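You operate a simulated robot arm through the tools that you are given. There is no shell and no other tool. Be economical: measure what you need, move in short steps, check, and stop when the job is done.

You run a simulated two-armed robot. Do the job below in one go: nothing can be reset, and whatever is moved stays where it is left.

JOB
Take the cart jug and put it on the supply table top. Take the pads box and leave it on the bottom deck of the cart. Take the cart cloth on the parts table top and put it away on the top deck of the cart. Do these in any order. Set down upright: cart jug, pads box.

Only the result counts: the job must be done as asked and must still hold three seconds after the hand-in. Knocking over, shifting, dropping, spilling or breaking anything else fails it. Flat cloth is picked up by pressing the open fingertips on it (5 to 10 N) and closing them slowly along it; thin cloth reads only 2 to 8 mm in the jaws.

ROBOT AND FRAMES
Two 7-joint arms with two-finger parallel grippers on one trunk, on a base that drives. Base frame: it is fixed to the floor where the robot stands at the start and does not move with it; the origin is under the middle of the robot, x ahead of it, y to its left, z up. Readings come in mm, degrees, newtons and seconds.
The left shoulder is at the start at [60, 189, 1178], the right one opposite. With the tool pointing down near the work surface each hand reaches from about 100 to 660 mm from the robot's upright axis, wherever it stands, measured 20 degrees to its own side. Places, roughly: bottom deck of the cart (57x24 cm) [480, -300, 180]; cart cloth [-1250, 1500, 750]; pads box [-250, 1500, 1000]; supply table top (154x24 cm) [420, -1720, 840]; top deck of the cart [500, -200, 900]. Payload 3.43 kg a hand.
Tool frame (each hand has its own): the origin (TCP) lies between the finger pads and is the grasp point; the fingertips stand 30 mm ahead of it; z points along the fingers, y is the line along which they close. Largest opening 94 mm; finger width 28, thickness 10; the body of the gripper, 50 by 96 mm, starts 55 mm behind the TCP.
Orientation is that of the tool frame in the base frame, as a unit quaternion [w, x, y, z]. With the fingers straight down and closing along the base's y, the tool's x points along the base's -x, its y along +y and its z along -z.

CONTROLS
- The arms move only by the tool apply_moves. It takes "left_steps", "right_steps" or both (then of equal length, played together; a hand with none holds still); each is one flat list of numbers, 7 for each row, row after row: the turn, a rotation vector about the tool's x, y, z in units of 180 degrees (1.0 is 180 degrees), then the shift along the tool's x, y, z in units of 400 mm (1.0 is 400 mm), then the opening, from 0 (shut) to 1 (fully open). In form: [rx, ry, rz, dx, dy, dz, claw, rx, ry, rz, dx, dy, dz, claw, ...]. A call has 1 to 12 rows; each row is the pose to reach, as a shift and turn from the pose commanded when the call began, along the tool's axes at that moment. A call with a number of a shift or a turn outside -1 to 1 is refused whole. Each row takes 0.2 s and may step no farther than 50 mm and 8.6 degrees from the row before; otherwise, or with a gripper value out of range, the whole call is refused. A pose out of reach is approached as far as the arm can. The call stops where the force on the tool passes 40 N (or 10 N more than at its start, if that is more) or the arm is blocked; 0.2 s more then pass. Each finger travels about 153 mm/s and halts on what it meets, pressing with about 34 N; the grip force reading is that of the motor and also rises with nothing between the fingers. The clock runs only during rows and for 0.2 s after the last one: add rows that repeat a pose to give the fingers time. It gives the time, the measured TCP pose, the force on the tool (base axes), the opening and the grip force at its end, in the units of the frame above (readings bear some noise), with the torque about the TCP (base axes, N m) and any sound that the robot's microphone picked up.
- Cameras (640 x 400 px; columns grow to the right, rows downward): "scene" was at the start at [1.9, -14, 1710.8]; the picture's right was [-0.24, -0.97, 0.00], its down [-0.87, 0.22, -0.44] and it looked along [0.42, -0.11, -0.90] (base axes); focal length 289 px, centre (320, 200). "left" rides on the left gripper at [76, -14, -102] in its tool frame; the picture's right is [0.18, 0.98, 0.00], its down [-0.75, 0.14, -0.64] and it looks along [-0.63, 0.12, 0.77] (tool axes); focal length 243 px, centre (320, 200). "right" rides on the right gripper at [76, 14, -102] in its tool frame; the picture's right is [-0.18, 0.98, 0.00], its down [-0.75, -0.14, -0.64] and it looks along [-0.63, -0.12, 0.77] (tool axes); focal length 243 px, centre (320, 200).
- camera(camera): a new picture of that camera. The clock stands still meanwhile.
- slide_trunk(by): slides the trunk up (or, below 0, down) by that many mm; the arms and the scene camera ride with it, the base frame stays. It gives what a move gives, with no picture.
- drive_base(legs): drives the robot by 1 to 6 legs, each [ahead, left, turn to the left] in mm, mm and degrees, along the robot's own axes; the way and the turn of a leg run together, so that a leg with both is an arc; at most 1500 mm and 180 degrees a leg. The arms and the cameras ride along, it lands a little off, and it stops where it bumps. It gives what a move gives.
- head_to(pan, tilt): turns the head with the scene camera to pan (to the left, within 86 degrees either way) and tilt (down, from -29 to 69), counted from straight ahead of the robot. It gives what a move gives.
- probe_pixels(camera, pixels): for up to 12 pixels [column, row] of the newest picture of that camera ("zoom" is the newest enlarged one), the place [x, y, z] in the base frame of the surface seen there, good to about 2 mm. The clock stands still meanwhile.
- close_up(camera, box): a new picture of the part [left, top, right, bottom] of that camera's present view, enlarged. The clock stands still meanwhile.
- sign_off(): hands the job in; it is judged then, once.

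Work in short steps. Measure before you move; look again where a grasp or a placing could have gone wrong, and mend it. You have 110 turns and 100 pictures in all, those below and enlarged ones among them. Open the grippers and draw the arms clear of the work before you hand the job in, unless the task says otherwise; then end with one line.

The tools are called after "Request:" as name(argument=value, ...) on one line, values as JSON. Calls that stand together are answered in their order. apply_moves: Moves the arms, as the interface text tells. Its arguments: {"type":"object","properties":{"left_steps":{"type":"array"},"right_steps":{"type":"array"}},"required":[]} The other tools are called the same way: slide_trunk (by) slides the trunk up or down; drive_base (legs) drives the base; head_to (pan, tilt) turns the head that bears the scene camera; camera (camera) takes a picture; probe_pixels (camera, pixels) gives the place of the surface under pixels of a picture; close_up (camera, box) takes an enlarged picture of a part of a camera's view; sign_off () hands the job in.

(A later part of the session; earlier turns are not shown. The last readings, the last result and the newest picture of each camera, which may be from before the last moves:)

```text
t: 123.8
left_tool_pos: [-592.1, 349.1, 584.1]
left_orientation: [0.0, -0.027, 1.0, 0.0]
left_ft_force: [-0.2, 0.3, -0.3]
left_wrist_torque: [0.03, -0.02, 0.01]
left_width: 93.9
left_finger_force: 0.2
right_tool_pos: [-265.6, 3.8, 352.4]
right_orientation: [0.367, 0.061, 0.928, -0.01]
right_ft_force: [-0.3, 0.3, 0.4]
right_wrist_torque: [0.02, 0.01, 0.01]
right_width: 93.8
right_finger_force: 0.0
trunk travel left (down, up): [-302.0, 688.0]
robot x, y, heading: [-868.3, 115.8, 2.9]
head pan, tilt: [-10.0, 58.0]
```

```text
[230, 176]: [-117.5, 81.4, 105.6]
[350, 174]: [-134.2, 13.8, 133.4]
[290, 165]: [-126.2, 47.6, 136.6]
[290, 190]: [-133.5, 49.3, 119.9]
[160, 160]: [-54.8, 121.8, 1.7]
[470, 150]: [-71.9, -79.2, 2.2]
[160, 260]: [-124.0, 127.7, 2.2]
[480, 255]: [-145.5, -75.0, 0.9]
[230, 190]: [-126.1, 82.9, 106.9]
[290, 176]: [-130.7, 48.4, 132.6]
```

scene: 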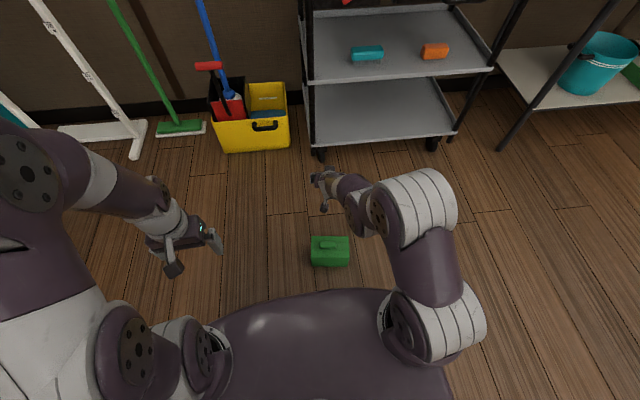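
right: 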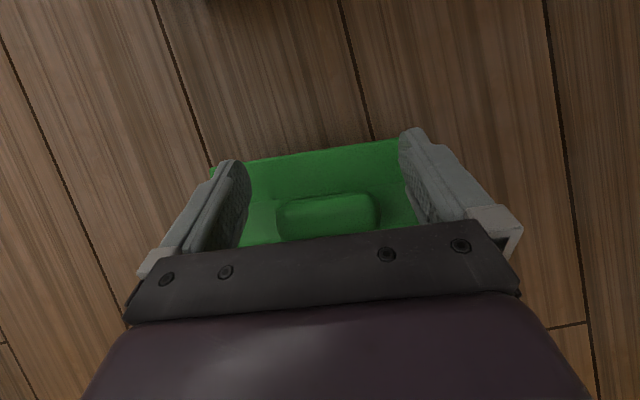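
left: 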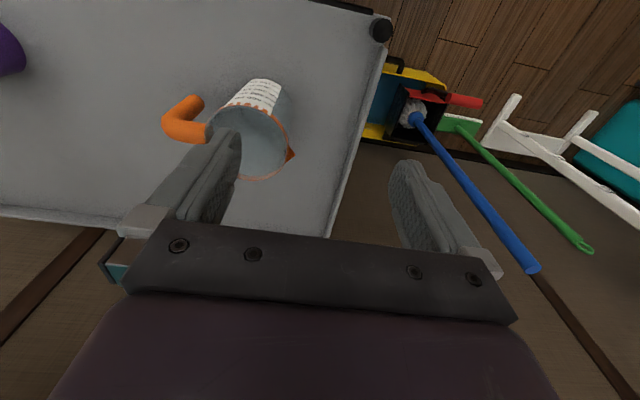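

The handle is centred ≈(-121,46,121), box top 106. I line up, lower to TCP z≈142 short of the box and check.

Request:
drive_base(legs=[[30, 37, 0]])

Request:
slide_trunk(by=-210)

Request:
camera(camera="right")

```text
t: 124.7
left_tool_pos: [-564.4, 389.0, 583.1]
left_orientation: [0.001, -0.026, 1.0, 0.0]
left_ft_force: [0.4, -0.1, 0.2]
left_wrist_torque: [-0.02, 0.0, 0.01]
left_width: 93.9
left_finger_force: 0.0
right_tool_pos: [-237.8, 41.8, 351.9]
right_orientation: [0.366, 0.061, 0.929, -0.01]
right_ft_force: [-0.3, 1.2, -0.4]
right_wrist_torque: [-0.02, 0.0, -0.02]
right_width: 93.9
right_finger_force: 0.0
trunk travel left (down, up): [-302.0, 688.0]
robot x, y, heading: [-842.0, 153.8, 3.3]
head pan, tilt: [-10.0, 58.0]
```

```text
t: 126.9
left_tool_pos: [-564.5, 387.5, 372.4]
left_orientation: [0.0, -0.026, 1.0, 0.0]
left_ft_force: [0.4, 0.0, -0.2]
left_wrist_torque: [0.0, 0.01, 0.02]
left_width: 94.3
left_finger_force: 0.2
right_tool_pos: [-238.0, 41.6, 143.2]
right_orientation: [0.367, 0.061, 0.928, -0.01]
right_ft_force: [-0.2, 0.5, -0.3]
right_wrist_torque: [0.0, 0.05, 0.0]
right_width: 94.1
right_finger_force: 0.0
trunk travel left (down, up): [-92.0, 898.0]
robot x, y, heading: [-844.5, 152.9, 3.0]
head pan, tilt: [-10.0, 58.0]
```

```text
43 pictures are left
```

right: 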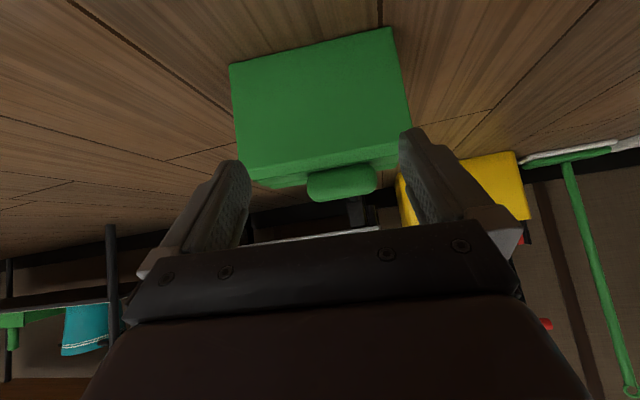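

Request:
probe_pixels(camera="right", pixels=[[310, 188], [373, 180], [341, 180], [341, 195], [240, 175], [405, 145], [320, 150], [265, 183]])

```text
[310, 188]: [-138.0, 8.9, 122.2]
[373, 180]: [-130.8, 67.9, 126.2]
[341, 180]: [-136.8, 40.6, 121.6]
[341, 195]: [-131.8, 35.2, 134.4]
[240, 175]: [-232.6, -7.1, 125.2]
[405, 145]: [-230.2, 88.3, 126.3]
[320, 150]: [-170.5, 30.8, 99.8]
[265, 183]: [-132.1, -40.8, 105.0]
```

Handle centre ≈(-123,39). The probe shows I need 98 mm ahead and 6 mm to the right; I advance in two legs.

Request:
drive_base(legs=[[60, -6, 0], [38, 0, 0]])

Request:
camera(camera="right")

```text
t: 128.4
left_tool_pos: [-466.5, 388.3, 372.6]
left_orientation: [0.0, -0.027, 1.0, 0.0]
left_ft_force: [0.3, 0.0, 1.0]
left_wrist_torque: [0.01, 0.0, -0.01]
left_width: 93.9
left_finger_force: 0.0
right_tool_pos: [-140.8, 42.4, 142.7]
right_orientation: [0.367, 0.061, 0.928, -0.01]
right_ft_force: [-0.1, -1.4, 0.4]
right_wrist_torque: [0.0, 0.02, -0.01]
right_width: 94.1
right_finger_force: 0.2
trunk travel left (down, up): [-92.0, 898.0]
robot x, y, heading: [-744.1, 157.0, 3.3]
head pan, tilt: [-10.0, 58.0]
```

```text
42 pictures are left
```

right: 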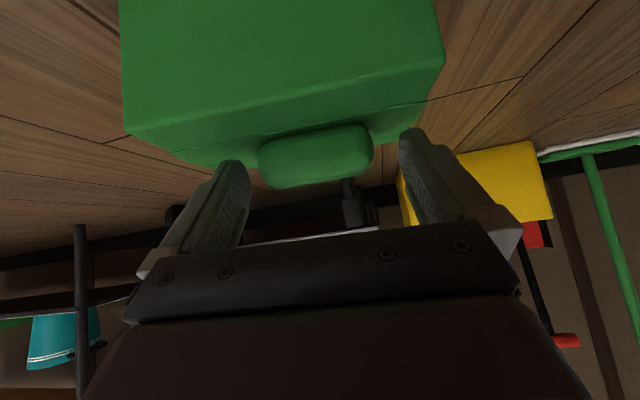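

The handle is between the fingers. I close and lift 60 mm with the trunk.

Request:
apply_moves(right_steps=[0, 0, 0, 0, 0, 0, 0.88, 0, 0, 0, 0, 0, 0, 0.78, 0, 0, 0, 0, 0, 0, 0.7, 0, 0, 0, 0, 0, 0, 0.6, 0, 0, 0, 0, 0, 0, 0.3, 0, 0, 0, 0, 0, 0, 0.3])

Request:
slide_trunk(by=40)

Request:
camera(camera="right")

Request:
close_up(camera="scene", box=[270, 120, 430, 240])

```text
t: 129.8
left_tool_pos: [-465.8, 387.5, 372.1]
left_orientation: [0.0, -0.026, 1.0, 0.0]
left_ft_force: [0.4, 0.4, -0.4]
left_wrist_torque: [-0.01, -0.02, -0.05]
left_width: 93.9
left_finger_force: 0.0
right_tool_pos: [-140.3, 41.7, 141.6]
right_orientation: [0.367, 0.061, 0.928, -0.01]
right_ft_force: [-0.3, -0.6, 1.9]
right_wrist_torque: [-0.38, 0.05, 0.03]
right_width: 69.8
right_finger_force: 33.5
trunk travel left (down, up): [-92.0, 898.0]
robot x, y, heading: [-744.7, 157.7, 3.2]
head pan, tilt: [-10.0, 58.0]
```

```text
t: 130.6
left_tool_pos: [-466.1, 387.9, 413.1]
left_orientation: [0.0, -0.027, 1.0, 0.0]
left_ft_force: [-0.7, -0.4, -0.1]
left_wrist_torque: [-0.02, 0.01, -0.04]
left_width: 94.1
left_finger_force: 0.1
right_tool_pos: [-140.7, 41.3, 182.3]
right_orientation: [0.367, 0.061, 0.928, -0.01]
right_ft_force: [-0.5, -1.3, -2.7]
right_wrist_torque: [0.02, 0.03, 0.01]
right_width: 69.7
right_finger_force: 33.9
trunk travel left (down, up): [-132.0, 858.0]
robot x, y, heading: [-748.4, 153.8, 3.0]
head pan, tilt: [-10.0, 58.0]
```

```text
41 pictures are left
```

right: 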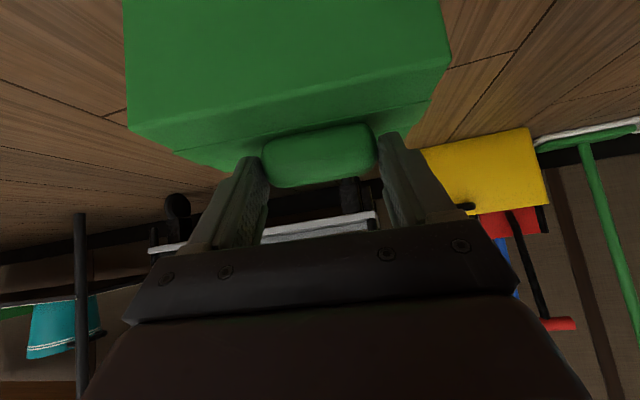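

```text
3.33 times, centred on (350, 180) of scene
```

zoom: 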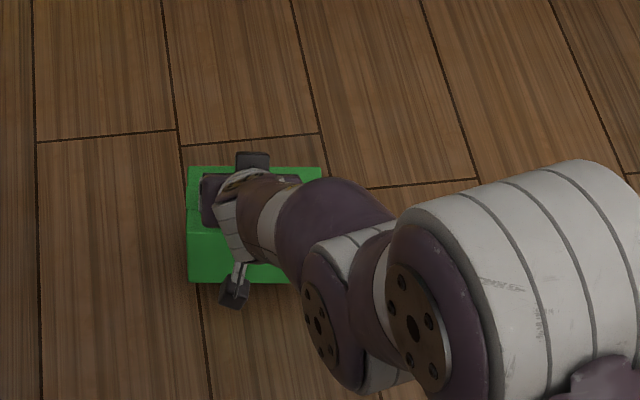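

Held securely. I raise it to TCP z≈345 and move in short legs to the front of the cart.

Request:
slide_trunk(by=163)

Request:
drive_base(legs=[[0, -85, 0], [0, -85, 0], [0, -86, 0], [90, 0, 0], [90, 0, 0]])

Request:
head_to(pan=-10, tilt=45)

Request:
camera(camera="scene")

Request:
camera(camera="right")

```text
t: 132.5
left_tool_pos: [-465.6, 387.8, 575.8]
left_orientation: [0.0, -0.027, 1.0, 0.0]
left_ft_force: [0.3, -0.1, -0.5]
left_wrist_torque: [-0.02, 0.02, -0.01]
left_width: 94.1
left_finger_force: 0.1
right_tool_pos: [-140.3, 41.7, 345.0]
right_orientation: [0.367, 0.061, 0.928, -0.01]
right_ft_force: [-0.3, -0.7, -2.4]
right_wrist_torque: [0.05, 0.05, -0.04]
right_width: 69.7
right_finger_force: 33.9
trunk travel left (down, up): [-295.0, 695.0]
robot x, y, heading: [-745.9, 154.5, 3.1]
head pan, tilt: [-10.0, 58.0]
```

```text
t: 136.3
left_tool_pos: [-271.9, 142.0, 576.3]
left_orientation: [0.001, -0.028, 1.0, -0.001]
left_ft_force: [-0.7, -0.2, 0.1]
left_wrist_torque: [-0.01, 0.01, 0.04]
left_width: 94.2
left_finger_force: 0.0
right_tool_pos: [52.3, -203.4, 344.5]
right_orientation: [0.366, 0.06, 0.928, -0.01]
right_ft_force: [0.6, 0.5, -2.2]
right_wrist_torque: [0.02, 0.04, -0.03]
right_width: 69.9
right_finger_force: 34.1
trunk travel left (down, up): [-295.0, 695.0]
robot x, y, heading: [-548.8, -89.7, 3.0]
head pan, tilt: [-10.0, 58.0]
```

```text
t: 137.1
left_tool_pos: [-271.5, 142.0, 576.1]
left_orientation: [0.0, -0.028, 1.0, 0.0]
left_ft_force: [-0.2, 0.7, -0.2]
left_wrist_torque: [0.03, -0.01, -0.04]
left_width: 93.9
left_finger_force: 0.0
right_tool_pos: [53.5, -204.5, 345.1]
right_orientation: [0.366, 0.059, 0.929, -0.009]
right_ft_force: [-0.2, -0.3, -1.7]
right_wrist_torque: [0.04, 0.04, 0.01]
right_width: 69.5
right_finger_force: 34.4
trunk travel left (down, up): [-295.0, 695.0]
robot x, y, heading: [-550.9, -91.7, 3.0]
head pan, tilt: [-10.0, 45.0]
```

```text
39 pictures are left
```

scene: 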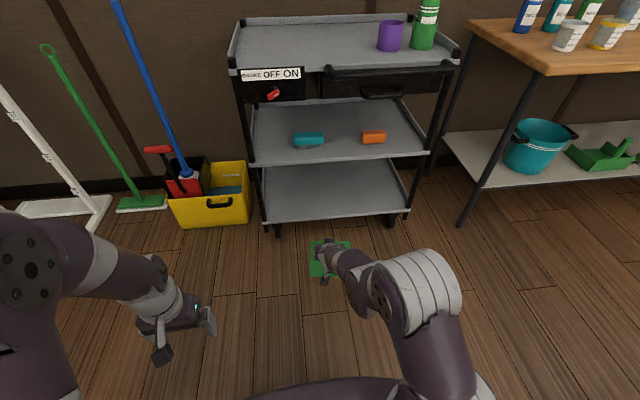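

```text
38 pictures are left
```

right: 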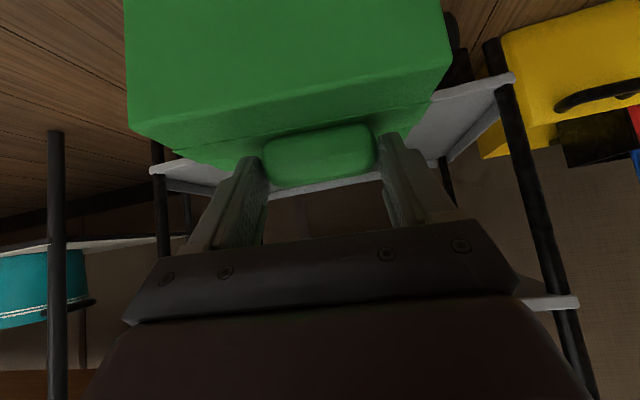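

All well; box bottom ≈z 203 vs deck 190–192. I advance 195 mm and check the clearances.

Request:
drive_base(legs=[[100, -10, 0], [95, 0, 0]])

Request:
close_up(camera="scene", box=[220, 80, 460, 280])

Request:
probe_pixels(camera="zoom", pixels=[[150, 250], [180, 335], [400, 300], [250, 300], [290, 290], [320, 280]])

```text
t: 138.9
left_tool_pos: [-77.5, 142.4, 575.3]
left_orientation: [0.0, -0.028, 1.0, 0.0]
left_ft_force: [-0.3, 0.3, 0.3]
left_wrist_torque: [0.0, 0.01, 0.0]
left_width: 93.9
left_finger_force: 0.1
right_tool_pos: [248.3, -202.7, 343.9]
right_orientation: [0.366, 0.06, 0.929, -0.01]
right_ft_force: [-0.5, 0.0, -1.8]
right_wrist_torque: [0.01, 0.02, -0.02]
right_width: 69.5
right_finger_force: 34.7
trunk travel left (down, up): [-295.0, 695.0]
robot x, y, heading: [-359.0, -92.5, 3.0]
head pan, tilt: [-10.0, 45.0]
```

```text
2.00 times, centred on (340, 180) of scene
```

zoom: 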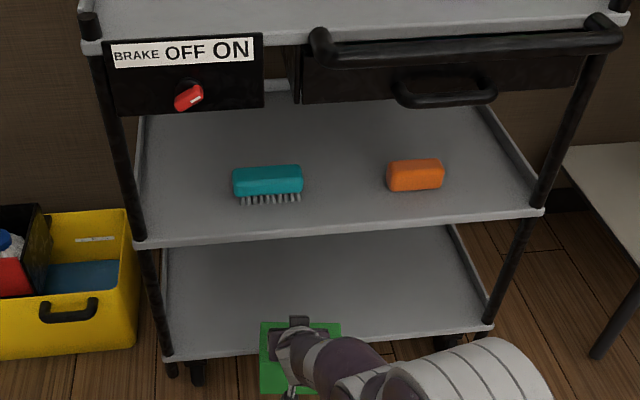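

```text
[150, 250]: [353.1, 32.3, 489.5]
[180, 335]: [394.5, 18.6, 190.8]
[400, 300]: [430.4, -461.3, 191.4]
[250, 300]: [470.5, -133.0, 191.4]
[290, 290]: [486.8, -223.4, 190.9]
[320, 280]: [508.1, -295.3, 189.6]
```

Clear path. I advance the box over the bottom deck in short legs (152 mm).

Request:
drive_base(legs=[[55, -3, 0], [50, -3, 0], [47, -2, 0]])

Request:
close_up(camera="scene", box=[200, 100, 480, 360])

Request:
camera(camera="right")

```text
t: 140.9
left_tool_pos: [75.5, 143.4, 575.1]
left_orientation: [-0.001, -0.028, 1.0, 0.0]
left_ft_force: [0.4, -0.2, -0.6]
left_wrist_torque: [0.03, 0.01, -0.03]
left_width: 93.8
left_finger_force: 0.1
right_tool_pos: [401.8, -202.3, 344.3]
right_orientation: [0.367, 0.059, 0.928, -0.009]
right_ft_force: [1.0, 0.9, -2.6]
right_wrist_torque: [0.03, 0.05, -0.03]
right_width: 69.7
right_finger_force: 34.3
trunk travel left (down, up): [-295.0, 695.0]
robot x, y, heading: [-205.8, -88.9, 3.3]
head pan, tilt: [-10.0, 45.0]
```

```text
1.54 times, centred on (340, 230) of scene
```

zoom: 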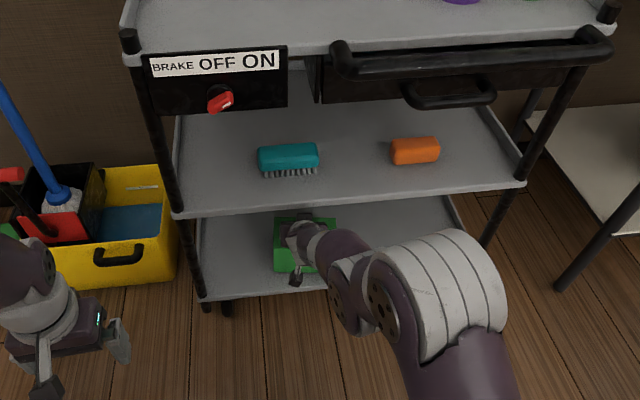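

```text
35 pictures are left
```

right: 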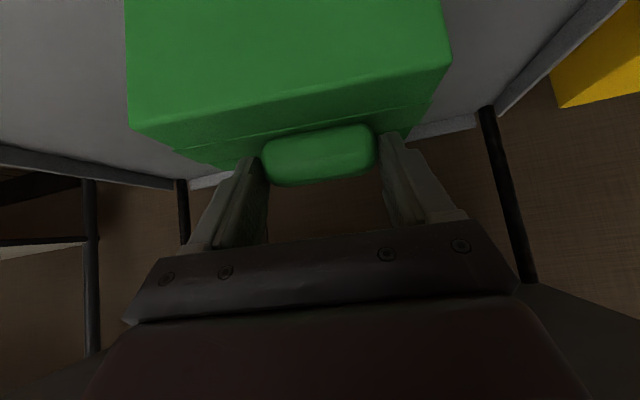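

Box is over the deck near its front; I go 25 mm deeper, then lower 8 mm and 3 mm more while reading force.

Request:
drive_base(legs=[[25, 0, 0]])

Request:
slide_trunk(by=-8)

Request:
slide_trunk(by=-3)

```text
t: 141.7
left_tool_pos: [101.3, 144.5, 574.2]
left_orientation: [0.0, -0.028, 1.0, 0.001]
left_ft_force: [-0.3, 1.0, 0.3]
left_wrist_torque: [0.02, -0.01, 0.03]
left_width: 94.0
left_finger_force: 0.0
right_tool_pos: [425.8, -200.8, 345.0]
right_orientation: [0.366, 0.059, 0.929, -0.01]
right_ft_force: [0.2, -0.2, -2.1]
right_wrist_torque: [0.03, 0.06, 0.01]
right_width: 69.7
right_finger_force: 34.0
trunk travel left (down, up): [-295.0, 695.0]
robot x, y, heading: [-177.3, -91.8, 3.2]
head pan, tilt: [-10.0, 45.0]
```

```text
t: 142.3
left_tool_pos: [99.4, 144.7, 567.5]
left_orientation: [0.0, -0.028, 1.0, 0.0]
left_ft_force: [0.5, -0.3, -1.1]
left_wrist_torque: [0.0, -0.01, -0.02]
left_width: 94.2
left_finger_force: 0.1
right_tool_pos: [427.6, -200.4, 336.1]
right_orientation: [0.366, 0.06, 0.929, -0.01]
right_ft_force: [0.1, 0.2, -3.3]
right_wrist_torque: [0.01, 0.05, 0.01]
right_width: 69.5
right_finger_force: 34.6
trunk travel left (down, up): [-287.0, 703.0]
robot x, y, heading: [-178.9, -89.1, 3.3]
head pan, tilt: [-10.0, 45.0]
```

```text
t: 142.8
left_tool_pos: [99.7, 145.0, 564.2]
left_orientation: [0.0, -0.028, 1.0, -0.001]
left_ft_force: [-0.5, 0.4, -0.6]
left_wrist_torque: [0.0, -0.01, 0.02]
left_width: 93.8
left_finger_force: 0.1
right_tool_pos: [426.7, -200.8, 335.2]
right_orientation: [0.366, 0.059, 0.929, -0.01]
right_ft_force: [0.4, 0.5, -2.3]
right_wrist_torque: [0.05, 0.01, 0.0]
right_width: 69.8
right_finger_force: 34.1
trunk travel left (down, up): [-284.0, 706.0]
robot x, y, heading: [-179.5, -87.3, 3.5]
head pan, tilt: [-10.0, 45.0]
```

Not yet touching; I lower 2 mm more.

Request:
slide_trunk(by=-2)

```text
t: 143.3
left_tool_pos: [99.4, 145.2, 562.5]
left_orientation: [0.0, -0.028, 1.0, 0.0]
left_ft_force: [-0.2, 0.4, -0.7]
left_wrist_torque: [0.01, -0.04, 0.0]
left_width: 94.1
left_finger_force: 0.1
right_tool_pos: [426.4, -200.0, 332.7]
right_orientation: [0.368, 0.06, 0.928, -0.011]
right_ft_force: [-1.4, -0.4, 4.7]
right_wrist_torque: [-0.57, 0.41, -0.1]
right_width: 69.5
right_finger_force: 34.1
trunk travel left (down, up): [-282.0, 708.0]
robot x, y, heading: [-176.9, -90.3, 3.6]
head pan, tilt: [-10.0, 45.0]
```

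Contact (≈7 N). I open gently and back straight out.

Request:
apply_moves(right_steps=[0, 0, 0, 0, 0, 0, 0.76, 0, 0, 0, 0, 0, 0, 0.82, 0, 0, 0, 0, 0, 0, 0.9, 0, 0, 0, 0, 0, 0, 0.98, 0, 0, 0, 0, 0, 0, 1, 0, 0, 0, 0, 0, 0, 1])

Request:
slide_trunk(by=4)

Request:
drive_base(legs=[[-80, 0, 0], [-320, 0, 0]])

Request:
close_up(camera="scene", box=[200, 60, 480, 260])

```text
t: 144.8
left_tool_pos: [100.1, 144.5, 561.6]
left_orientation: [0.0, -0.027, 1.0, 0.0]
left_ft_force: [0.7, 0.3, -0.4]
left_wrist_torque: [-0.03, 0.01, 0.01]
left_width: 93.9
left_finger_force: 0.0
right_tool_pos: [425.4, -200.2, 331.1]
right_orientation: [0.366, 0.059, 0.929, -0.009]
right_ft_force: [-0.1, -0.2, -0.4]
right_wrist_torque: [0.03, 0.0, 0.04]
right_width: 93.9
right_finger_force: 0.1
trunk travel left (down, up): [-282.0, 708.0]
robot x, y, heading: [-178.8, -89.4, 3.3]
head pan, tilt: [-10.0, 45.0]
```

```text
t: 145.3
left_tool_pos: [100.5, 145.4, 566.8]
left_orientation: [0.0, -0.028, 1.0, 0.0]
left_ft_force: [-0.5, 0.2, -0.3]
left_wrist_torque: [-0.02, -0.01, 0.0]
left_width: 94.1
left_finger_force: 0.0
right_tool_pos: [426.6, -200.5, 335.4]
right_orientation: [0.367, 0.059, 0.928, -0.01]
right_ft_force: [0.2, -0.4, 0.5]
right_wrist_torque: [0.03, 0.04, -0.02]
right_width: 94.1
right_finger_force: 0.0
trunk travel left (down, up): [-286.0, 704.0]
robot x, y, heading: [-178.3, -88.2, 3.4]
head pan, tilt: [-10.0, 45.0]
```

```text
t: 148.1
left_tool_pos: [-300.8, 123.4, 567.2]
left_orientation: [0.0, -0.029, 1.0, 0.0]
left_ft_force: [-0.2, -0.1, -0.1]
left_wrist_torque: [0.04, -0.02, 0.0]
left_width: 93.7
left_finger_force: 0.1
right_tool_pos: [26.1, -222.2, 335.8]
right_orientation: [0.367, 0.06, 0.928, -0.01]
right_ft_force: [0.4, 0.0, -0.1]
right_wrist_torque: [0.04, -0.04, -0.05]
right_width: 93.9
right_finger_force: 0.0
trunk travel left (down, up): [-286.0, 704.0]
robot x, y, heading: [-575.2, -108.4, 3.2]
head pan, tilt: [-10.0, 45.0]
```

```text
2.00 times, centred on (340, 160) of scene
```

zoom: 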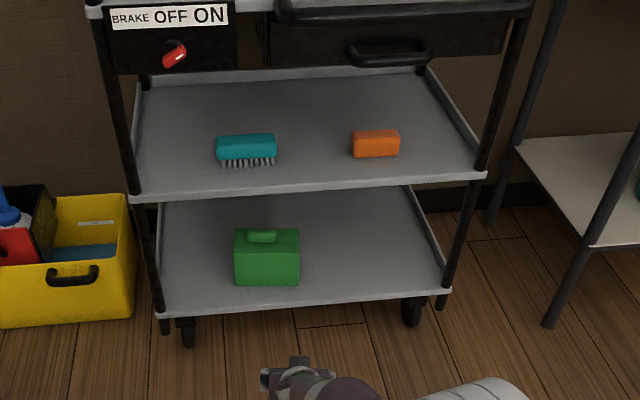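

The pads box stands upright on the bottom deck (zoom (267,257)). Next the cloth: I raise the trunk to its starting height, fold the right arm in and turn toward the parts table.

Request:
slide_trunk(by=400)

Request:
slide_trunk(by=164)

Request:
apply_moves(right_steps=[0, 0.02, 0, 0.012, 0, -0.063, 1, 0, 0.04, 0, 0.024, 0, -0.126, 1, 0, 0.06, 0, 0.036, 0, -0.189, 1, 0, 0.08, 0, 0.048, 0, -0.252, 1, 0, 0.1, 0, 0.06, 0, -0.315, 1, 0, 0.12, 0, 0.072, 0, -0.378, 1, 0, 0.14, 0, 0.084, 0, -0.441, 1, 0, 0.16, 0, 0.096, 0, -0.504, 1, 0, 0.18, 0, 0.108, 0, -0.567, 1, 0, 0.2, 0, 0.12, 0, -0.63, 1, 0, 0.22, 0, 0.132, 0, -0.693, 1, 0, 0.24, 0, 0.145, 0, -0.756, 1])

Request:
drive_base(legs=[[0, 0, 87], [0, 550, 0], [500, 0, 0]])

Request:
head_to(pan=10, tilt=42)

Request:
camera(camera="scene")

```text
t: 151.9
left_tool_pos: [-300.1, 121.4, 967.6]
left_orientation: [0.0, -0.028, 1.0, 0.0]
left_ft_force: [0.2, -0.3, 0.7]
left_wrist_torque: [0.02, -0.01, -0.02]
left_width: 94.1
left_finger_force: 0.1
right_tool_pos: [27.0, -222.1, 735.2]
right_orientation: [0.367, 0.059, 0.928, -0.009]
right_ft_force: [-0.1, 0.0, 0.0]
right_wrist_torque: [0.02, -0.02, -0.02]
right_width: 94.0
right_finger_force: 0.3
trunk travel left (down, up): [-686.0, 304.0]
robot x, y, heading: [-580.2, -115.6, 3.2]
head pan, tilt: [-10.0, 45.0]
```

```text
t: 153.8
left_tool_pos: [-299.3, 123.0, 1129.9]
left_orientation: [0.0, -0.028, 1.0, 0.0]
left_ft_force: [-1.0, -0.4, 0.3]
left_wrist_torque: [-0.01, 0.0, 0.0]
left_width: 94.2
left_finger_force: 0.1
right_tool_pos: [26.7, -222.7, 900.4]
right_orientation: [0.366, 0.059, 0.928, -0.01]
right_ft_force: [0.6, 0.1, -1.0]
right_wrist_torque: [-0.02, -0.02, 0.0]
right_width: 94.0
right_finger_force: 0.0
trunk travel left (down, up): [-850.0, 140.0]
robot x, y, heading: [-579.5, -111.1, 3.3]
head pan, tilt: [-10.0, 45.0]
```

```text
t: 156.4
left_tool_pos: [-301.4, 122.7, 1129.9]
left_orientation: [0.0, -0.029, 1.0, 0.0]
left_ft_force: [-1.1, 0.6, 0.1]
left_wrist_torque: [0.0, 0.02, 0.0]
left_width: 93.9
left_finger_force: 0.1
right_tool_pos: [-221.9, -197.5, 1080.3]
right_orientation: [-0.001, 0.058, 0.998, 0.012]
right_ft_force: [-0.3, -0.5, 0.2]
right_wrist_torque: [0.02, -0.03, 0.02]
right_width: 94.1
right_finger_force: 0.0
trunk travel left (down, up): [-850.0, 140.0]
robot x, y, heading: [-579.4, -110.5, 3.4]
head pan, tilt: [-10.0, 45.0]
```

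```text
t: 165.8
left_tool_pos: [-1362.3, 666.8, 1131.0]
left_orientation: [0.0, 0.713, -0.701, 0.0]
left_ft_force: [0.3, 0.5, 0.3]
left_wrist_torque: [-0.01, 0.02, -0.03]
left_width: 94.1
left_finger_force: 0.0
right_tool_pos: [-1038.2, 732.5, 1080.5]
right_orientation: [-0.01, -0.649, 0.76, 0.009]
right_ft_force: [0.6, -0.1, 0.4]
right_wrist_torque: [-0.04, -0.01, 0.03]
right_width: 94.1
right_finger_force: 0.1
trunk travel left (down, up): [-850.0, 140.0]
robot x, y, heading: [-1140.9, 380.6, 91.0]
head pan, tilt: [-10.0, 45.0]
```

```text
t: 166.7
left_tool_pos: [-1360.7, 668.3, 1130.2]
left_orientation: [0.0, 0.713, -0.701, 0.0]
left_ft_force: [-0.6, 0.4, 0.4]
left_wrist_torque: [0.02, 0.01, -0.01]
left_width: 93.8
left_finger_force: 0.1
right_tool_pos: [-1037.4, 734.5, 1081.4]
right_orientation: [-0.009, -0.65, 0.76, 0.008]
right_ft_force: [-1.0, 0.7, 0.3]
right_wrist_torque: [0.01, 0.03, 0.0]
right_width: 93.9
right_finger_force: 0.0
trunk travel left (down, up): [-850.0, 140.0]
robot x, y, heading: [-1136.2, 381.5, 90.8]
head pan, tilt: [10.0, 42.0]
```

```text
33 pictures are left
```

scene: 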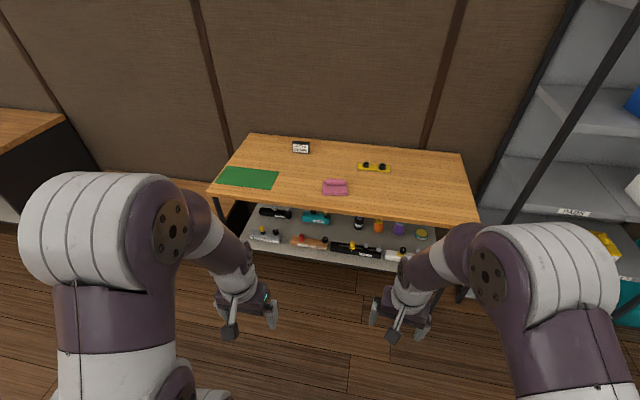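

On the table I see a green flat sheet (247,178), a pink folded cloth (335,187), a card (300,147) and a yellow gadget. I zoom in.

Request:
close_up(camera="scene", box=[210, 130, 400, 230])

Request:
close_up(camera="scene", box=[285, 135, 365, 205])

Request:
probe_pixels(camera="zoom", pixels=[[310, 365], [490, 365], [300, 440], [510, 440], [400, 410], [400, 365], [400, 445]])

```text
3.37 times, centred on (305, 180) of scene
```

zoom: 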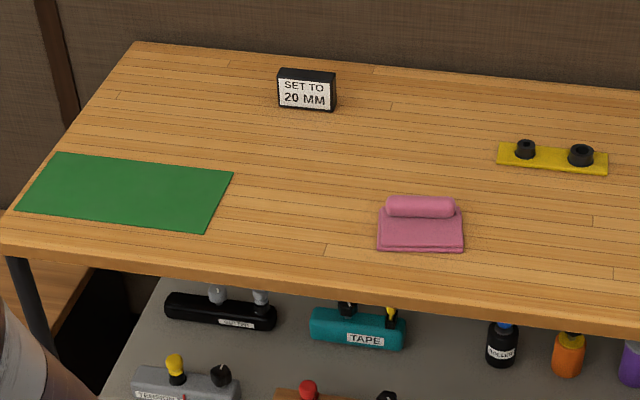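

```text
5.71 times, centred on (325, 170) of scene
```

zoom: 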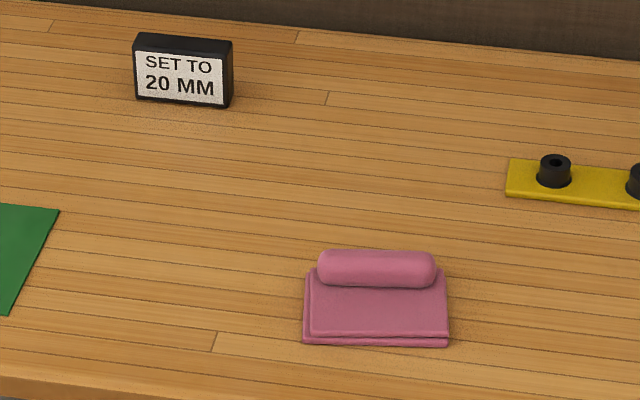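

```text
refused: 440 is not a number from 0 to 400
```

The pink folded cloth with a rolled ridge is the cart cloth (the green is a flat mat). I measure it.

Request:
probe_pixels(camera="zoom", pixels=[[322, 265], [375, 258], [430, 272], [375, 270], [375, 283], [375, 310], [375, 333], [308, 335], [445, 338], [310, 280], [443, 285], [375, 355]])

```text
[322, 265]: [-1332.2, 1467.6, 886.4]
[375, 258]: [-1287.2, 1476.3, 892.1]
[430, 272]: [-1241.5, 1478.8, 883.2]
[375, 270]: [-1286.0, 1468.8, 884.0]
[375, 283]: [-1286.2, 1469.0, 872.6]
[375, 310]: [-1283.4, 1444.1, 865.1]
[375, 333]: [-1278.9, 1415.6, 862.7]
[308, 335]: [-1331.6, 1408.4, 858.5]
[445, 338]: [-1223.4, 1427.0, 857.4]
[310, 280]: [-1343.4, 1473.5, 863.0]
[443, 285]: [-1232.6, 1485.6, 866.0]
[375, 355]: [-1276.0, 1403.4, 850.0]
```

The roll runs along x at y≈1481 (slightly turned ~8°), top z 892, on a pad at z 865. I drive ahead 615 mm and turn the left gripper 83° so it closes across the roll.

Request:
drive_base(legs=[[500, 0, 0], [112, 0, 0]])

Request:
apply_moves(left_steps=[0, 0, 0.042, -0.04, -0.02, 0, 1, 0, 0, 0.084, -0.08, -0.04, 0, 1, 0, 0, 0.126, -0.12, -0.06, 0, 1, 0, 0, 0.168, -0.16, -0.08, 0, 1, 0, 0, 0.21, -0.2, -0.1, 0, 1, 0, 0, 0.252, -0.24, -0.12, 0, 1, 0, 0, 0.294, -0.28, -0.14, 0.05, 1, 0, 0, 0.336, -0.32, -0.16, 0.1, 1, 0, 0, 0.378, -0.36, -0.18, 0.15, 1, 0, 0, 0.42, -0.4, -0.2, 0.2, 1, 0, 0, 0.461, -0.44, -0.2, 0.25, 1, 0, 0, 0.461, -0.44, -0.2, 0.28, 1])

Request:
camera(camera="left")

```text
t: 170.4
left_tool_pos: [-1372.6, 1277.3, 1131.7]
left_orientation: [0.002, 0.713, -0.701, 0.0]
left_ft_force: [-0.4, 0.4, -0.2]
left_wrist_torque: [-0.02, 0.0, -0.02]
left_width: 94.1
left_finger_force: 0.0
right_tool_pos: [-1049.0, 1342.1, 1081.0]
right_orientation: [-0.009, -0.65, 0.76, 0.008]
right_ft_force: [0.7, 0.3, 0.0]
right_wrist_torque: [-0.01, 0.0, 0.01]
right_width: 93.9
right_finger_force: 0.1
trunk travel left (down, up): [-850.0, 140.0]
robot x, y, heading: [-1146.1, 991.8, 90.9]
head pan, tilt: [10.0, 42.0]
```

```text
t: 173.0
left_tool_pos: [-1295.9, 1455.9, 1019.6]
left_orientation: [0.0, -0.069, 0.998, 0.001]
left_ft_force: [-1.2, -0.2, 0.4]
left_wrist_torque: [-0.03, 0.01, 0.02]
left_width: 93.9
left_finger_force: 0.1
right_tool_pos: [-1049.5, 1343.6, 1080.1]
right_orientation: [-0.01, -0.649, 0.76, 0.009]
right_ft_force: [0.5, -0.8, -0.4]
right_wrist_torque: [0.01, 0.0, 0.01]
right_width: 94.1
right_finger_force: 0.1
trunk travel left (down, up): [-850.0, 140.0]
robot x, y, heading: [-1148.3, 988.5, 91.0]
head pan, tilt: [10.0, 42.0]
```

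```text
30 pictures are left
```

left: 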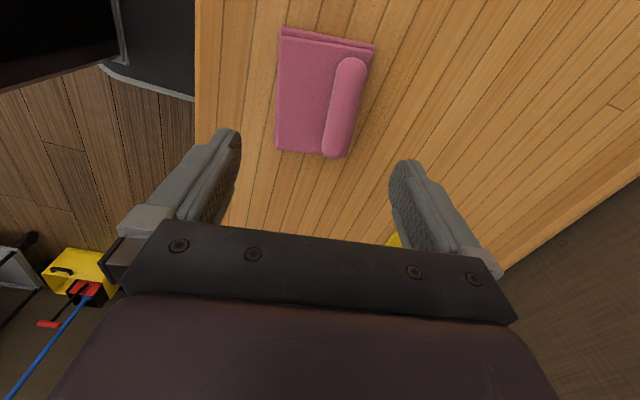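

The roll is at (340,110) in the left view. I probe its ends and sides.

Request:
probe_pixels(camera="left", pixels=[[349, 65], [334, 150], [342, 108], [330, 105], [354, 110], [300, 90], [318, 110], [280, 40], [371, 50], [278, 150], [345, 157]])

```text
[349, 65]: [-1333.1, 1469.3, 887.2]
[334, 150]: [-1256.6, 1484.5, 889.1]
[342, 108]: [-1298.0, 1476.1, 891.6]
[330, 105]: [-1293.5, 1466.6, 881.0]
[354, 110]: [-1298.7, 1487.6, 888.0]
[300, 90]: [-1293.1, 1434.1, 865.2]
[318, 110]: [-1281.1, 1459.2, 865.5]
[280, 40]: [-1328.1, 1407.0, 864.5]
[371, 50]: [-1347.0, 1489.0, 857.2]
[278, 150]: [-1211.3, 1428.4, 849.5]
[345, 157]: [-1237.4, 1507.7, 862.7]
```

I move over the roll centre (-1288,1480) and descend with the fingers at 60% to tips ≈ z 869.

Request:
apply_moves(left_steps=[0, 0, 0, -0.014, 0.028, 0.05, 0.8, 0, 0, 0, -0.028, 0.057, 0.1, 0.6, 0, 0, 0, -0.028, 0.057, 0.16, 0.6, 0, 0, 0, -0.028, 0.057, 0.21, 0.6, 0, 0, 0, -0.028, 0.057, 0.25, 0.6, 0, 0, 0, -0.028, 0.057, 0.28, 0.6, 0, 0, 0, -0.028, 0.057, 0.295, 0.6, 0, 0, 0, -0.028, 0.057, 0.302, 0.6])

Request:
camera(camera="left")

```text
t: 174.8
left_tool_pos: [-1286.7, 1479.2, 898.6]
left_orientation: [0.0, -0.07, 0.998, 0.0]
left_ft_force: [-0.1, 0.5, 0.2]
left_wrist_torque: [0.01, 0.0, -0.03]
left_width: 56.4
left_finger_force: 0.0
right_tool_pos: [-1048.4, 1343.9, 1080.7]
right_orientation: [-0.01, -0.65, 0.76, 0.008]
right_ft_force: [0.2, 0.5, 0.0]
right_wrist_torque: [0.01, 0.03, -0.02]
right_width: 94.1
right_finger_force: 0.0
trunk travel left (down, up): [-850.0, 140.0]
robot x, y, heading: [-1151.6, 993.3, 91.1]
head pan, tilt: [10.0, 42.0]
```

```text
29 pictures are left
```

left: 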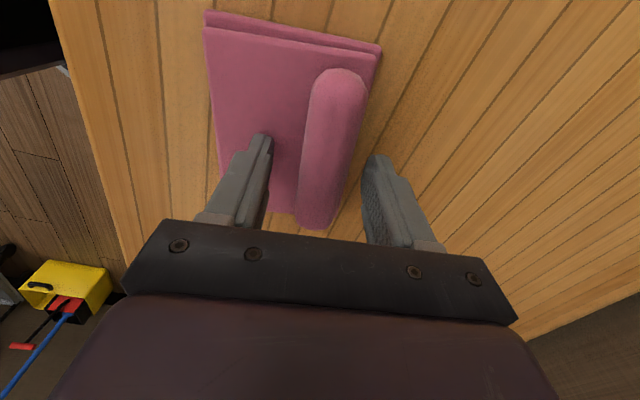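

The fingers straddle the roll. I press down 4 mm and close slowly.

Request:
apply_moves(left_steps=[0, 0, 0, 0, 0, 0.005, 0.6, 0, 0, 0, 0, 0, 0.009, 0.5, 0, 0, 0, 0, 0, 0.009, 0.42, 0, 0, 0, 0, 0, 0.009, 0.34, 0, 0, 0, 0, 0, 0.009, 0.28, 0, 0, 0, 0, 0, 0.009, 0.22, 0, 0, 0, 0, 0, 0.009, 0.15, 0, 0, 0, 0, 0, 0.009, 0.08, 0, 0, 0, 0, 0, 0.009, 0, 0, 0, 0, 0, 0, 0.009, 0])

Request:
camera(camera="left")

```text
t: 177.0
left_tool_pos: [-1286.8, 1479.1, 894.3]
left_orientation: [-0.001, -0.07, 0.998, 0.0]
left_ft_force: [-0.1, 0.3, 0.0]
left_wrist_torque: [0.0, 0.0, 0.04]
left_width: 30.9
left_finger_force: 34.2
right_tool_pos: [-1048.1, 1344.0, 1081.0]
right_orientation: [-0.009, -0.649, 0.76, 0.009]
right_ft_force: [-0.3, -0.6, 0.2]
right_wrist_torque: [0.03, -0.02, 0.0]
right_width: 94.1
right_finger_force: 0.0
trunk travel left (down, up): [-850.0, 140.0]
robot x, y, heading: [-1147.5, 989.8, 90.9]
head pan, tilt: [10.0, 42.0]
```

```text
28 pictures are left
```

left: 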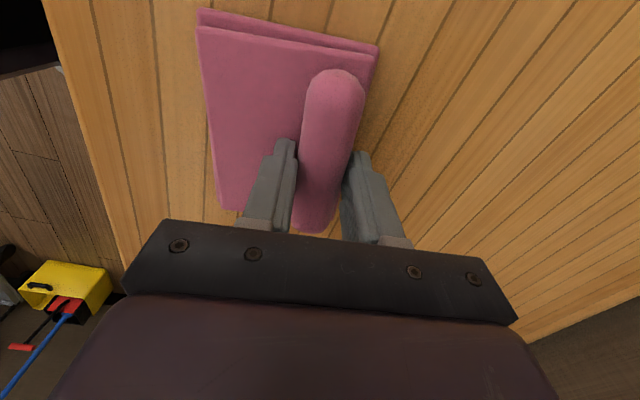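

Gripped at 31 mm, 34 N. I lift slowly by 60 mm and look.

Request:
apply_moves(left_steps=[0, 0, 0, 0, 0, -0.015, 0, 0, 0, 0, 0, 0, -0.04, 0, 0, 0, 0, 0, 0, -0.08, 0, 0, 0, 0, 0, 0, -0.12, 0, 0, 0, 0, 0, 0, -0.15, 0, 0, 0, 0, 0, 0, -0.15, 0])

Request:
camera(camera="left")

Request:
close_up(camera="scene", box=[240, 200, 440, 360])

```text
t: 178.4
left_tool_pos: [-1286.6, 1479.9, 955.6]
left_orientation: [-0.001, -0.069, 0.998, 0.0]
left_ft_force: [0.1, 0.1, 0.1]
left_wrist_torque: [0.01, 0.02, 0.02]
left_width: 30.5
left_finger_force: 33.7
right_tool_pos: [-1047.7, 1342.6, 1081.1]
right_orientation: [-0.009, -0.65, 0.76, 0.008]
right_ft_force: [-1.1, 0.1, 0.2]
right_wrist_torque: [0.03, 0.01, -0.01]
right_width: 94.1
right_finger_force: 0.1
trunk travel left (down, up): [-850.0, 140.0]
robot x, y, heading: [-1148.9, 987.2, 91.1]
head pan, tilt: [10.0, 42.0]
```

```text
27 pictures are left
```

left: 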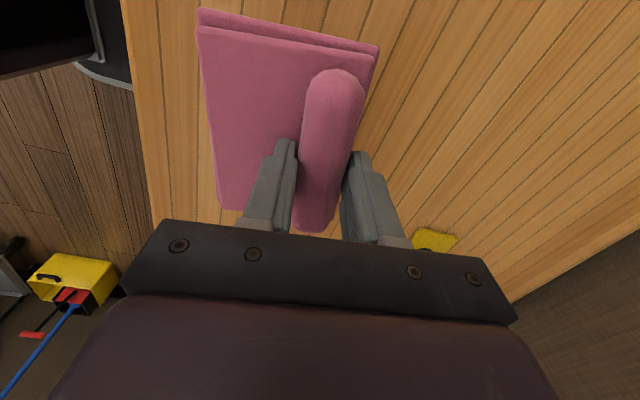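

```text
2.50 times, centred on (340, 280) of scene
```

zoom: 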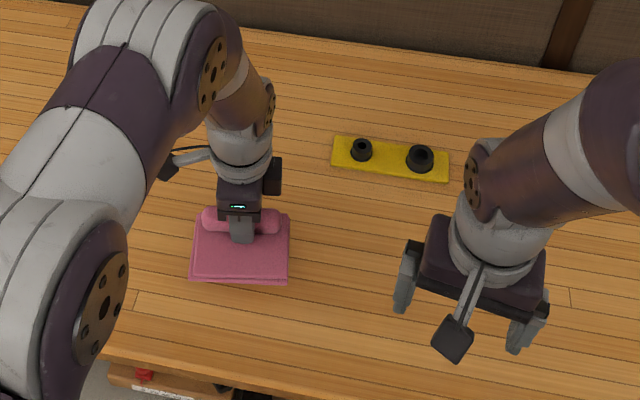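

The cloth is held. I raise it to z≈1065, pull it back, then drive back, turn to the cart side and go over in moderate legs.

Request:
apply_moves(left_steps=[0, 0, 0, 0, 0, -0.07, 0, 0, 0, 0, 0, 0, -0.14, 0, 0, 0, 0, 0, -0.05, -0.21, 0, 0, 0, 0, 0, -0.13, -0.27, 0, 0, 0, 0, 0, -0.21, -0.28, 0, 0, 0, 0, 0, -0.29, -0.28, 0, 0, 0, 0, 0, -0.35, -0.28, 0, 0, 0, 0, 0, -0.35, -0.28, 0])

Request:
drive_base(legs=[[-250, 0, 0], [-250, 0, 0], [0, 0, -45], [0, 0, -46]])

Request:
camera(camera="left")

```text
t: 180.2
left_tool_pos: [-1267.1, 1341.7, 1065.8]
left_orientation: [0.0, -0.07, 0.998, 0.0]
left_ft_force: [1.2, -0.2, -0.3]
left_wrist_torque: [0.0, 0.0, 0.02]
left_width: 26.8
left_finger_force: 34.1
right_tool_pos: [-1048.4, 1343.8, 1081.2]
right_orientation: [-0.009, -0.649, 0.76, 0.008]
right_ft_force: [0.5, -0.6, 0.0]
right_wrist_torque: [0.0, 0.01, -0.01]
right_width: 94.2
right_finger_force: 0.2
trunk travel left (down, up): [-850.0, 140.0]
robot x, y, heading: [-1146.4, 988.0, 91.3]
head pan, tilt: [10.0, 42.0]
```

```text
t: 187.6
left_tool_pos: [-787.1, 602.1, 1066.9]
left_orientation: [0.0, 0.661, 0.75, 0.0]
left_ft_force: [0.3, 0.2, -0.7]
left_wrist_torque: [0.03, 0.0, -0.02]
left_width: 26.7
left_finger_force: 33.7
right_tool_pos: [-786.6, 383.7, 1080.6]
right_orientation: [-0.001, 0.086, 0.996, 0.012]
right_ft_force: [-0.9, -0.8, 0.6]
right_wrist_torque: [-0.01, 0.04, -0.01]
right_width: 94.0
right_finger_force: 0.1
trunk travel left (down, up): [-850.0, 140.0]
robot x, y, heading: [-1139.9, 490.0, 0.1]
head pan, tilt: [10.0, 42.0]
```

```text
25 pictures are left
```

left: 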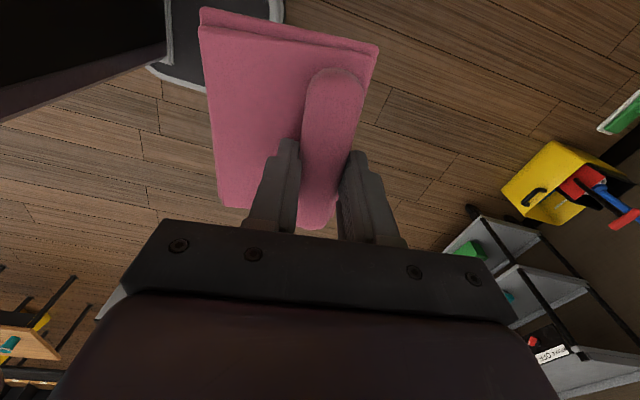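

Still held, though the width fell to 27 mm; I watch it. I drive on toward the cart in medium legs.

Request:
drive_base(legs=[[250, 0, 0], [250, 0, 0], [0, -260, 0], [0, -260, 0], [0, -240, 0]])

Request:
head_to(pan=0, tilt=45)

Request:
camera(camera="scene")

```text
t: 195.2
left_tool_pos: [-285.6, -156.7, 1065.4]
left_orientation: [0.0, 0.661, 0.75, 0.0]
left_ft_force: [0.2, -0.5, -0.8]
left_wrist_torque: [0.02, -0.03, 0.03]
left_width: 26.5
left_finger_force: 34.4
right_tool_pos: [-284.0, -375.2, 1081.1]
right_orientation: [-0.001, 0.084, 0.996, 0.012]
right_ft_force: [0.0, 0.4, -0.5]
right_wrist_torque: [-0.02, -0.02, -0.02]
right_width: 94.0
right_finger_force: 0.0
trunk travel left (down, up): [-850.0, 140.0]
robot x, y, heading: [-639.0, -273.8, 0.3]
head pan, tilt: [10.0, 42.0]
```

```text
t: 195.9
left_tool_pos: [-285.4, -157.3, 1066.1]
left_orientation: [0.0, 0.661, 0.751, 0.001]
left_ft_force: [-0.2, -0.2, -0.3]
left_wrist_torque: [0.02, -0.03, 0.02]
left_width: 26.7
left_finger_force: 33.9
right_tool_pos: [-284.2, -376.8, 1080.9]
right_orientation: [-0.001, 0.085, 0.996, 0.014]
right_ft_force: [-0.7, -1.1, -0.4]
right_wrist_torque: [0.01, 0.02, -0.03]
right_width: 93.9
right_finger_force: 0.0
trunk travel left (down, up): [-850.0, 140.0]
robot x, y, heading: [-638.5, -271.5, 0.3]
head pan, tilt: [0.0, 45.0]
```

```text
24 pictures are left
```

scene: 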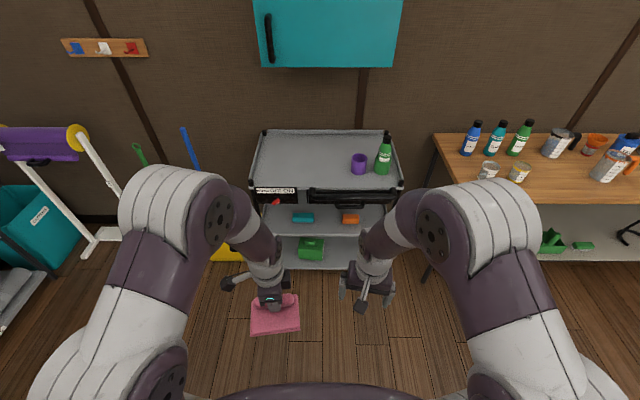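

Top deck's left half is free; cup and bottle are at the right. I probe them and drive ahead 600 mm.

Request:
probe_pixels(camera="scene", pixels=[[359, 165], [353, 160], [383, 160], [300, 165], [330, 150], [270, 170], [300, 140]])

Request:
drive_base(legs=[[300, 0, 0], [200, 0, 0], [100, 0, 0]])

Request:
camera(camera="left")

```text
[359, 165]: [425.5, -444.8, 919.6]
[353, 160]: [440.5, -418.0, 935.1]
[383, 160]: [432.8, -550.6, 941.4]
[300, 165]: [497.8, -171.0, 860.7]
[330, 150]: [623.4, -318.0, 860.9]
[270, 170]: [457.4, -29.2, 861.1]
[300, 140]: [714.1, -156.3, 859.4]
```

```text
t: 199.8
left_tool_pos: [311.7, -155.4, 1066.1]
left_orientation: [0.0, 0.662, 0.75, 0.0]
left_ft_force: [0.9, -0.1, 0.4]
left_wrist_torque: [0.0, -0.01, -0.01]
left_width: 26.7
left_finger_force: 34.0
right_tool_pos: [312.5, -373.2, 1080.9]
right_orientation: [-0.001, 0.085, 0.996, 0.012]
right_ft_force: [0.3, -0.6, -0.6]
right_wrist_torque: [0.04, 0.01, -0.02]
right_width: 94.3
right_finger_force: 0.1
trunk travel left (down, up): [-850.0, 140.0]
robot x, y, heading: [-40.6, -267.0, 0.3]
head pan, tilt: [0.0, 45.0]
```

```text
23 pictures are left
```

left: 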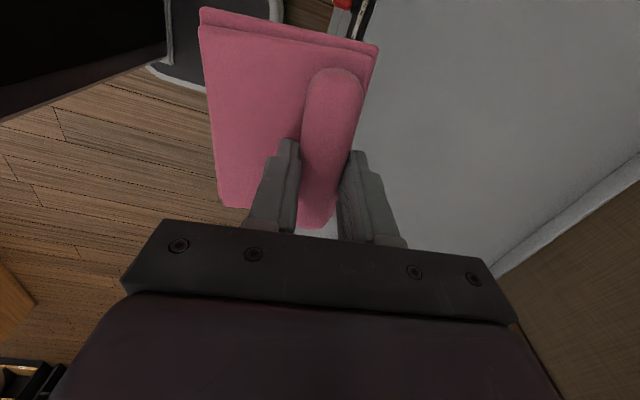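

I extend 198 mm over the free deck and lower to about 8 mm above it.

Request:
apply_moves(left_steps=[0, 0, 0, -0.01, 0.08, 0, 0, 0, 0, 0, -0.025, 0.19, 0, 0, 0, 0, 0, -0.04, 0.3, 0, 0, 0, 0, 0, -0.055, 0.41, 0.02, 0, 0, 0, 0, -0.061, 0.48, 0.07, 0, 0, 0, 0, -0.061, 0.49, 0.14, 0, 0, 0, 0, -0.061, 0.49, 0.21, 0, 0, 0, 0, -0.061, 0.49, 0.28, 0, 0, 0, 0, -0.061, 0.49, 0.33, 0, 0, 0, 0, -0.061, 0.49, 0.36, 0, 0, 0, 0, -0.061, 0.49, 0.38, 0, 0, 0, 0, -0.061, 0.49, 0.385, 0])

Request:
camera(camera="scene")

```text
t: 202.4
left_tool_pos: [508.9, -155.0, 912.5]
left_orientation: [0.0, 0.661, 0.75, 0.0]
left_ft_force: [0.5, -0.1, -0.8]
left_wrist_torque: [0.02, -0.06, -0.01]
left_width: 26.9
left_finger_force: 33.9
right_tool_pos: [311.5, -373.8, 1081.0]
right_orientation: [-0.001, 0.086, 0.996, 0.012]
right_ft_force: [0.1, -0.2, -0.3]
right_wrist_torque: [-0.01, 0.0, -0.01]
right_width: 94.0
right_finger_force: 0.1
trunk travel left (down, up): [-850.0, 140.0]
robot x, y, heading: [-39.8, -271.1, -0.0]
head pan, tilt: [0.0, 45.0]
```

```text
22 pictures are left
```

scene: 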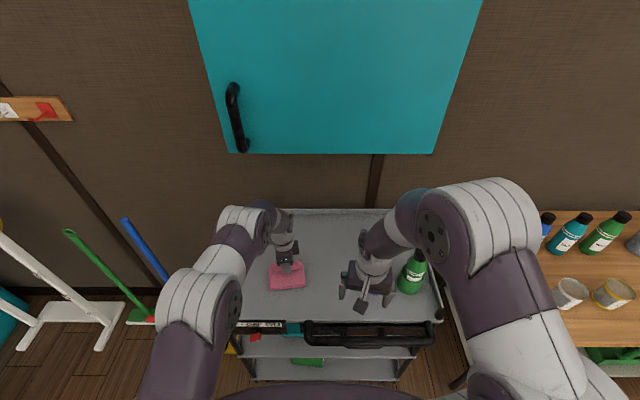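

The cloth hangs over the free deck. I lower in small steps to contact.

Request:
apply_moves(left_steps=[0, 0, 0, 0, 0, 0.007, 0, 0, 0, 0, 0, 0, 0.013, 0, 0, 0, 0, 0, 0, 0.018, 0, 0, 0, 0, 0, 0, 0.021, 0, 0, 0, 0, 0, 0, 0.021, 0])

```text
t: 203.7
left_tool_pos: [508.7, -154.6, 907.0]
left_orientation: [0.003, 0.662, 0.75, 0.004]
left_ft_force: [1.2, 5.8, 30.3]
left_wrist_torque: [0.21, 0.44, -0.07]
left_width: 26.9
left_finger_force: 33.8
right_tool_pos: [310.0, -374.2, 1083.0]
right_orientation: [0.001, 0.085, 0.996, 0.013]
right_ft_force: [0.5, 0.1, 0.5]
right_wrist_torque: [-0.04, 0.03, 0.01]
right_width: 94.0
right_finger_force: 0.0
trunk travel left (down, up): [-850.0, 140.0]
robot x, y, heading: [-41.8, -267.5, 0.5]
head pan, tilt: [0.0, 45.0]
```

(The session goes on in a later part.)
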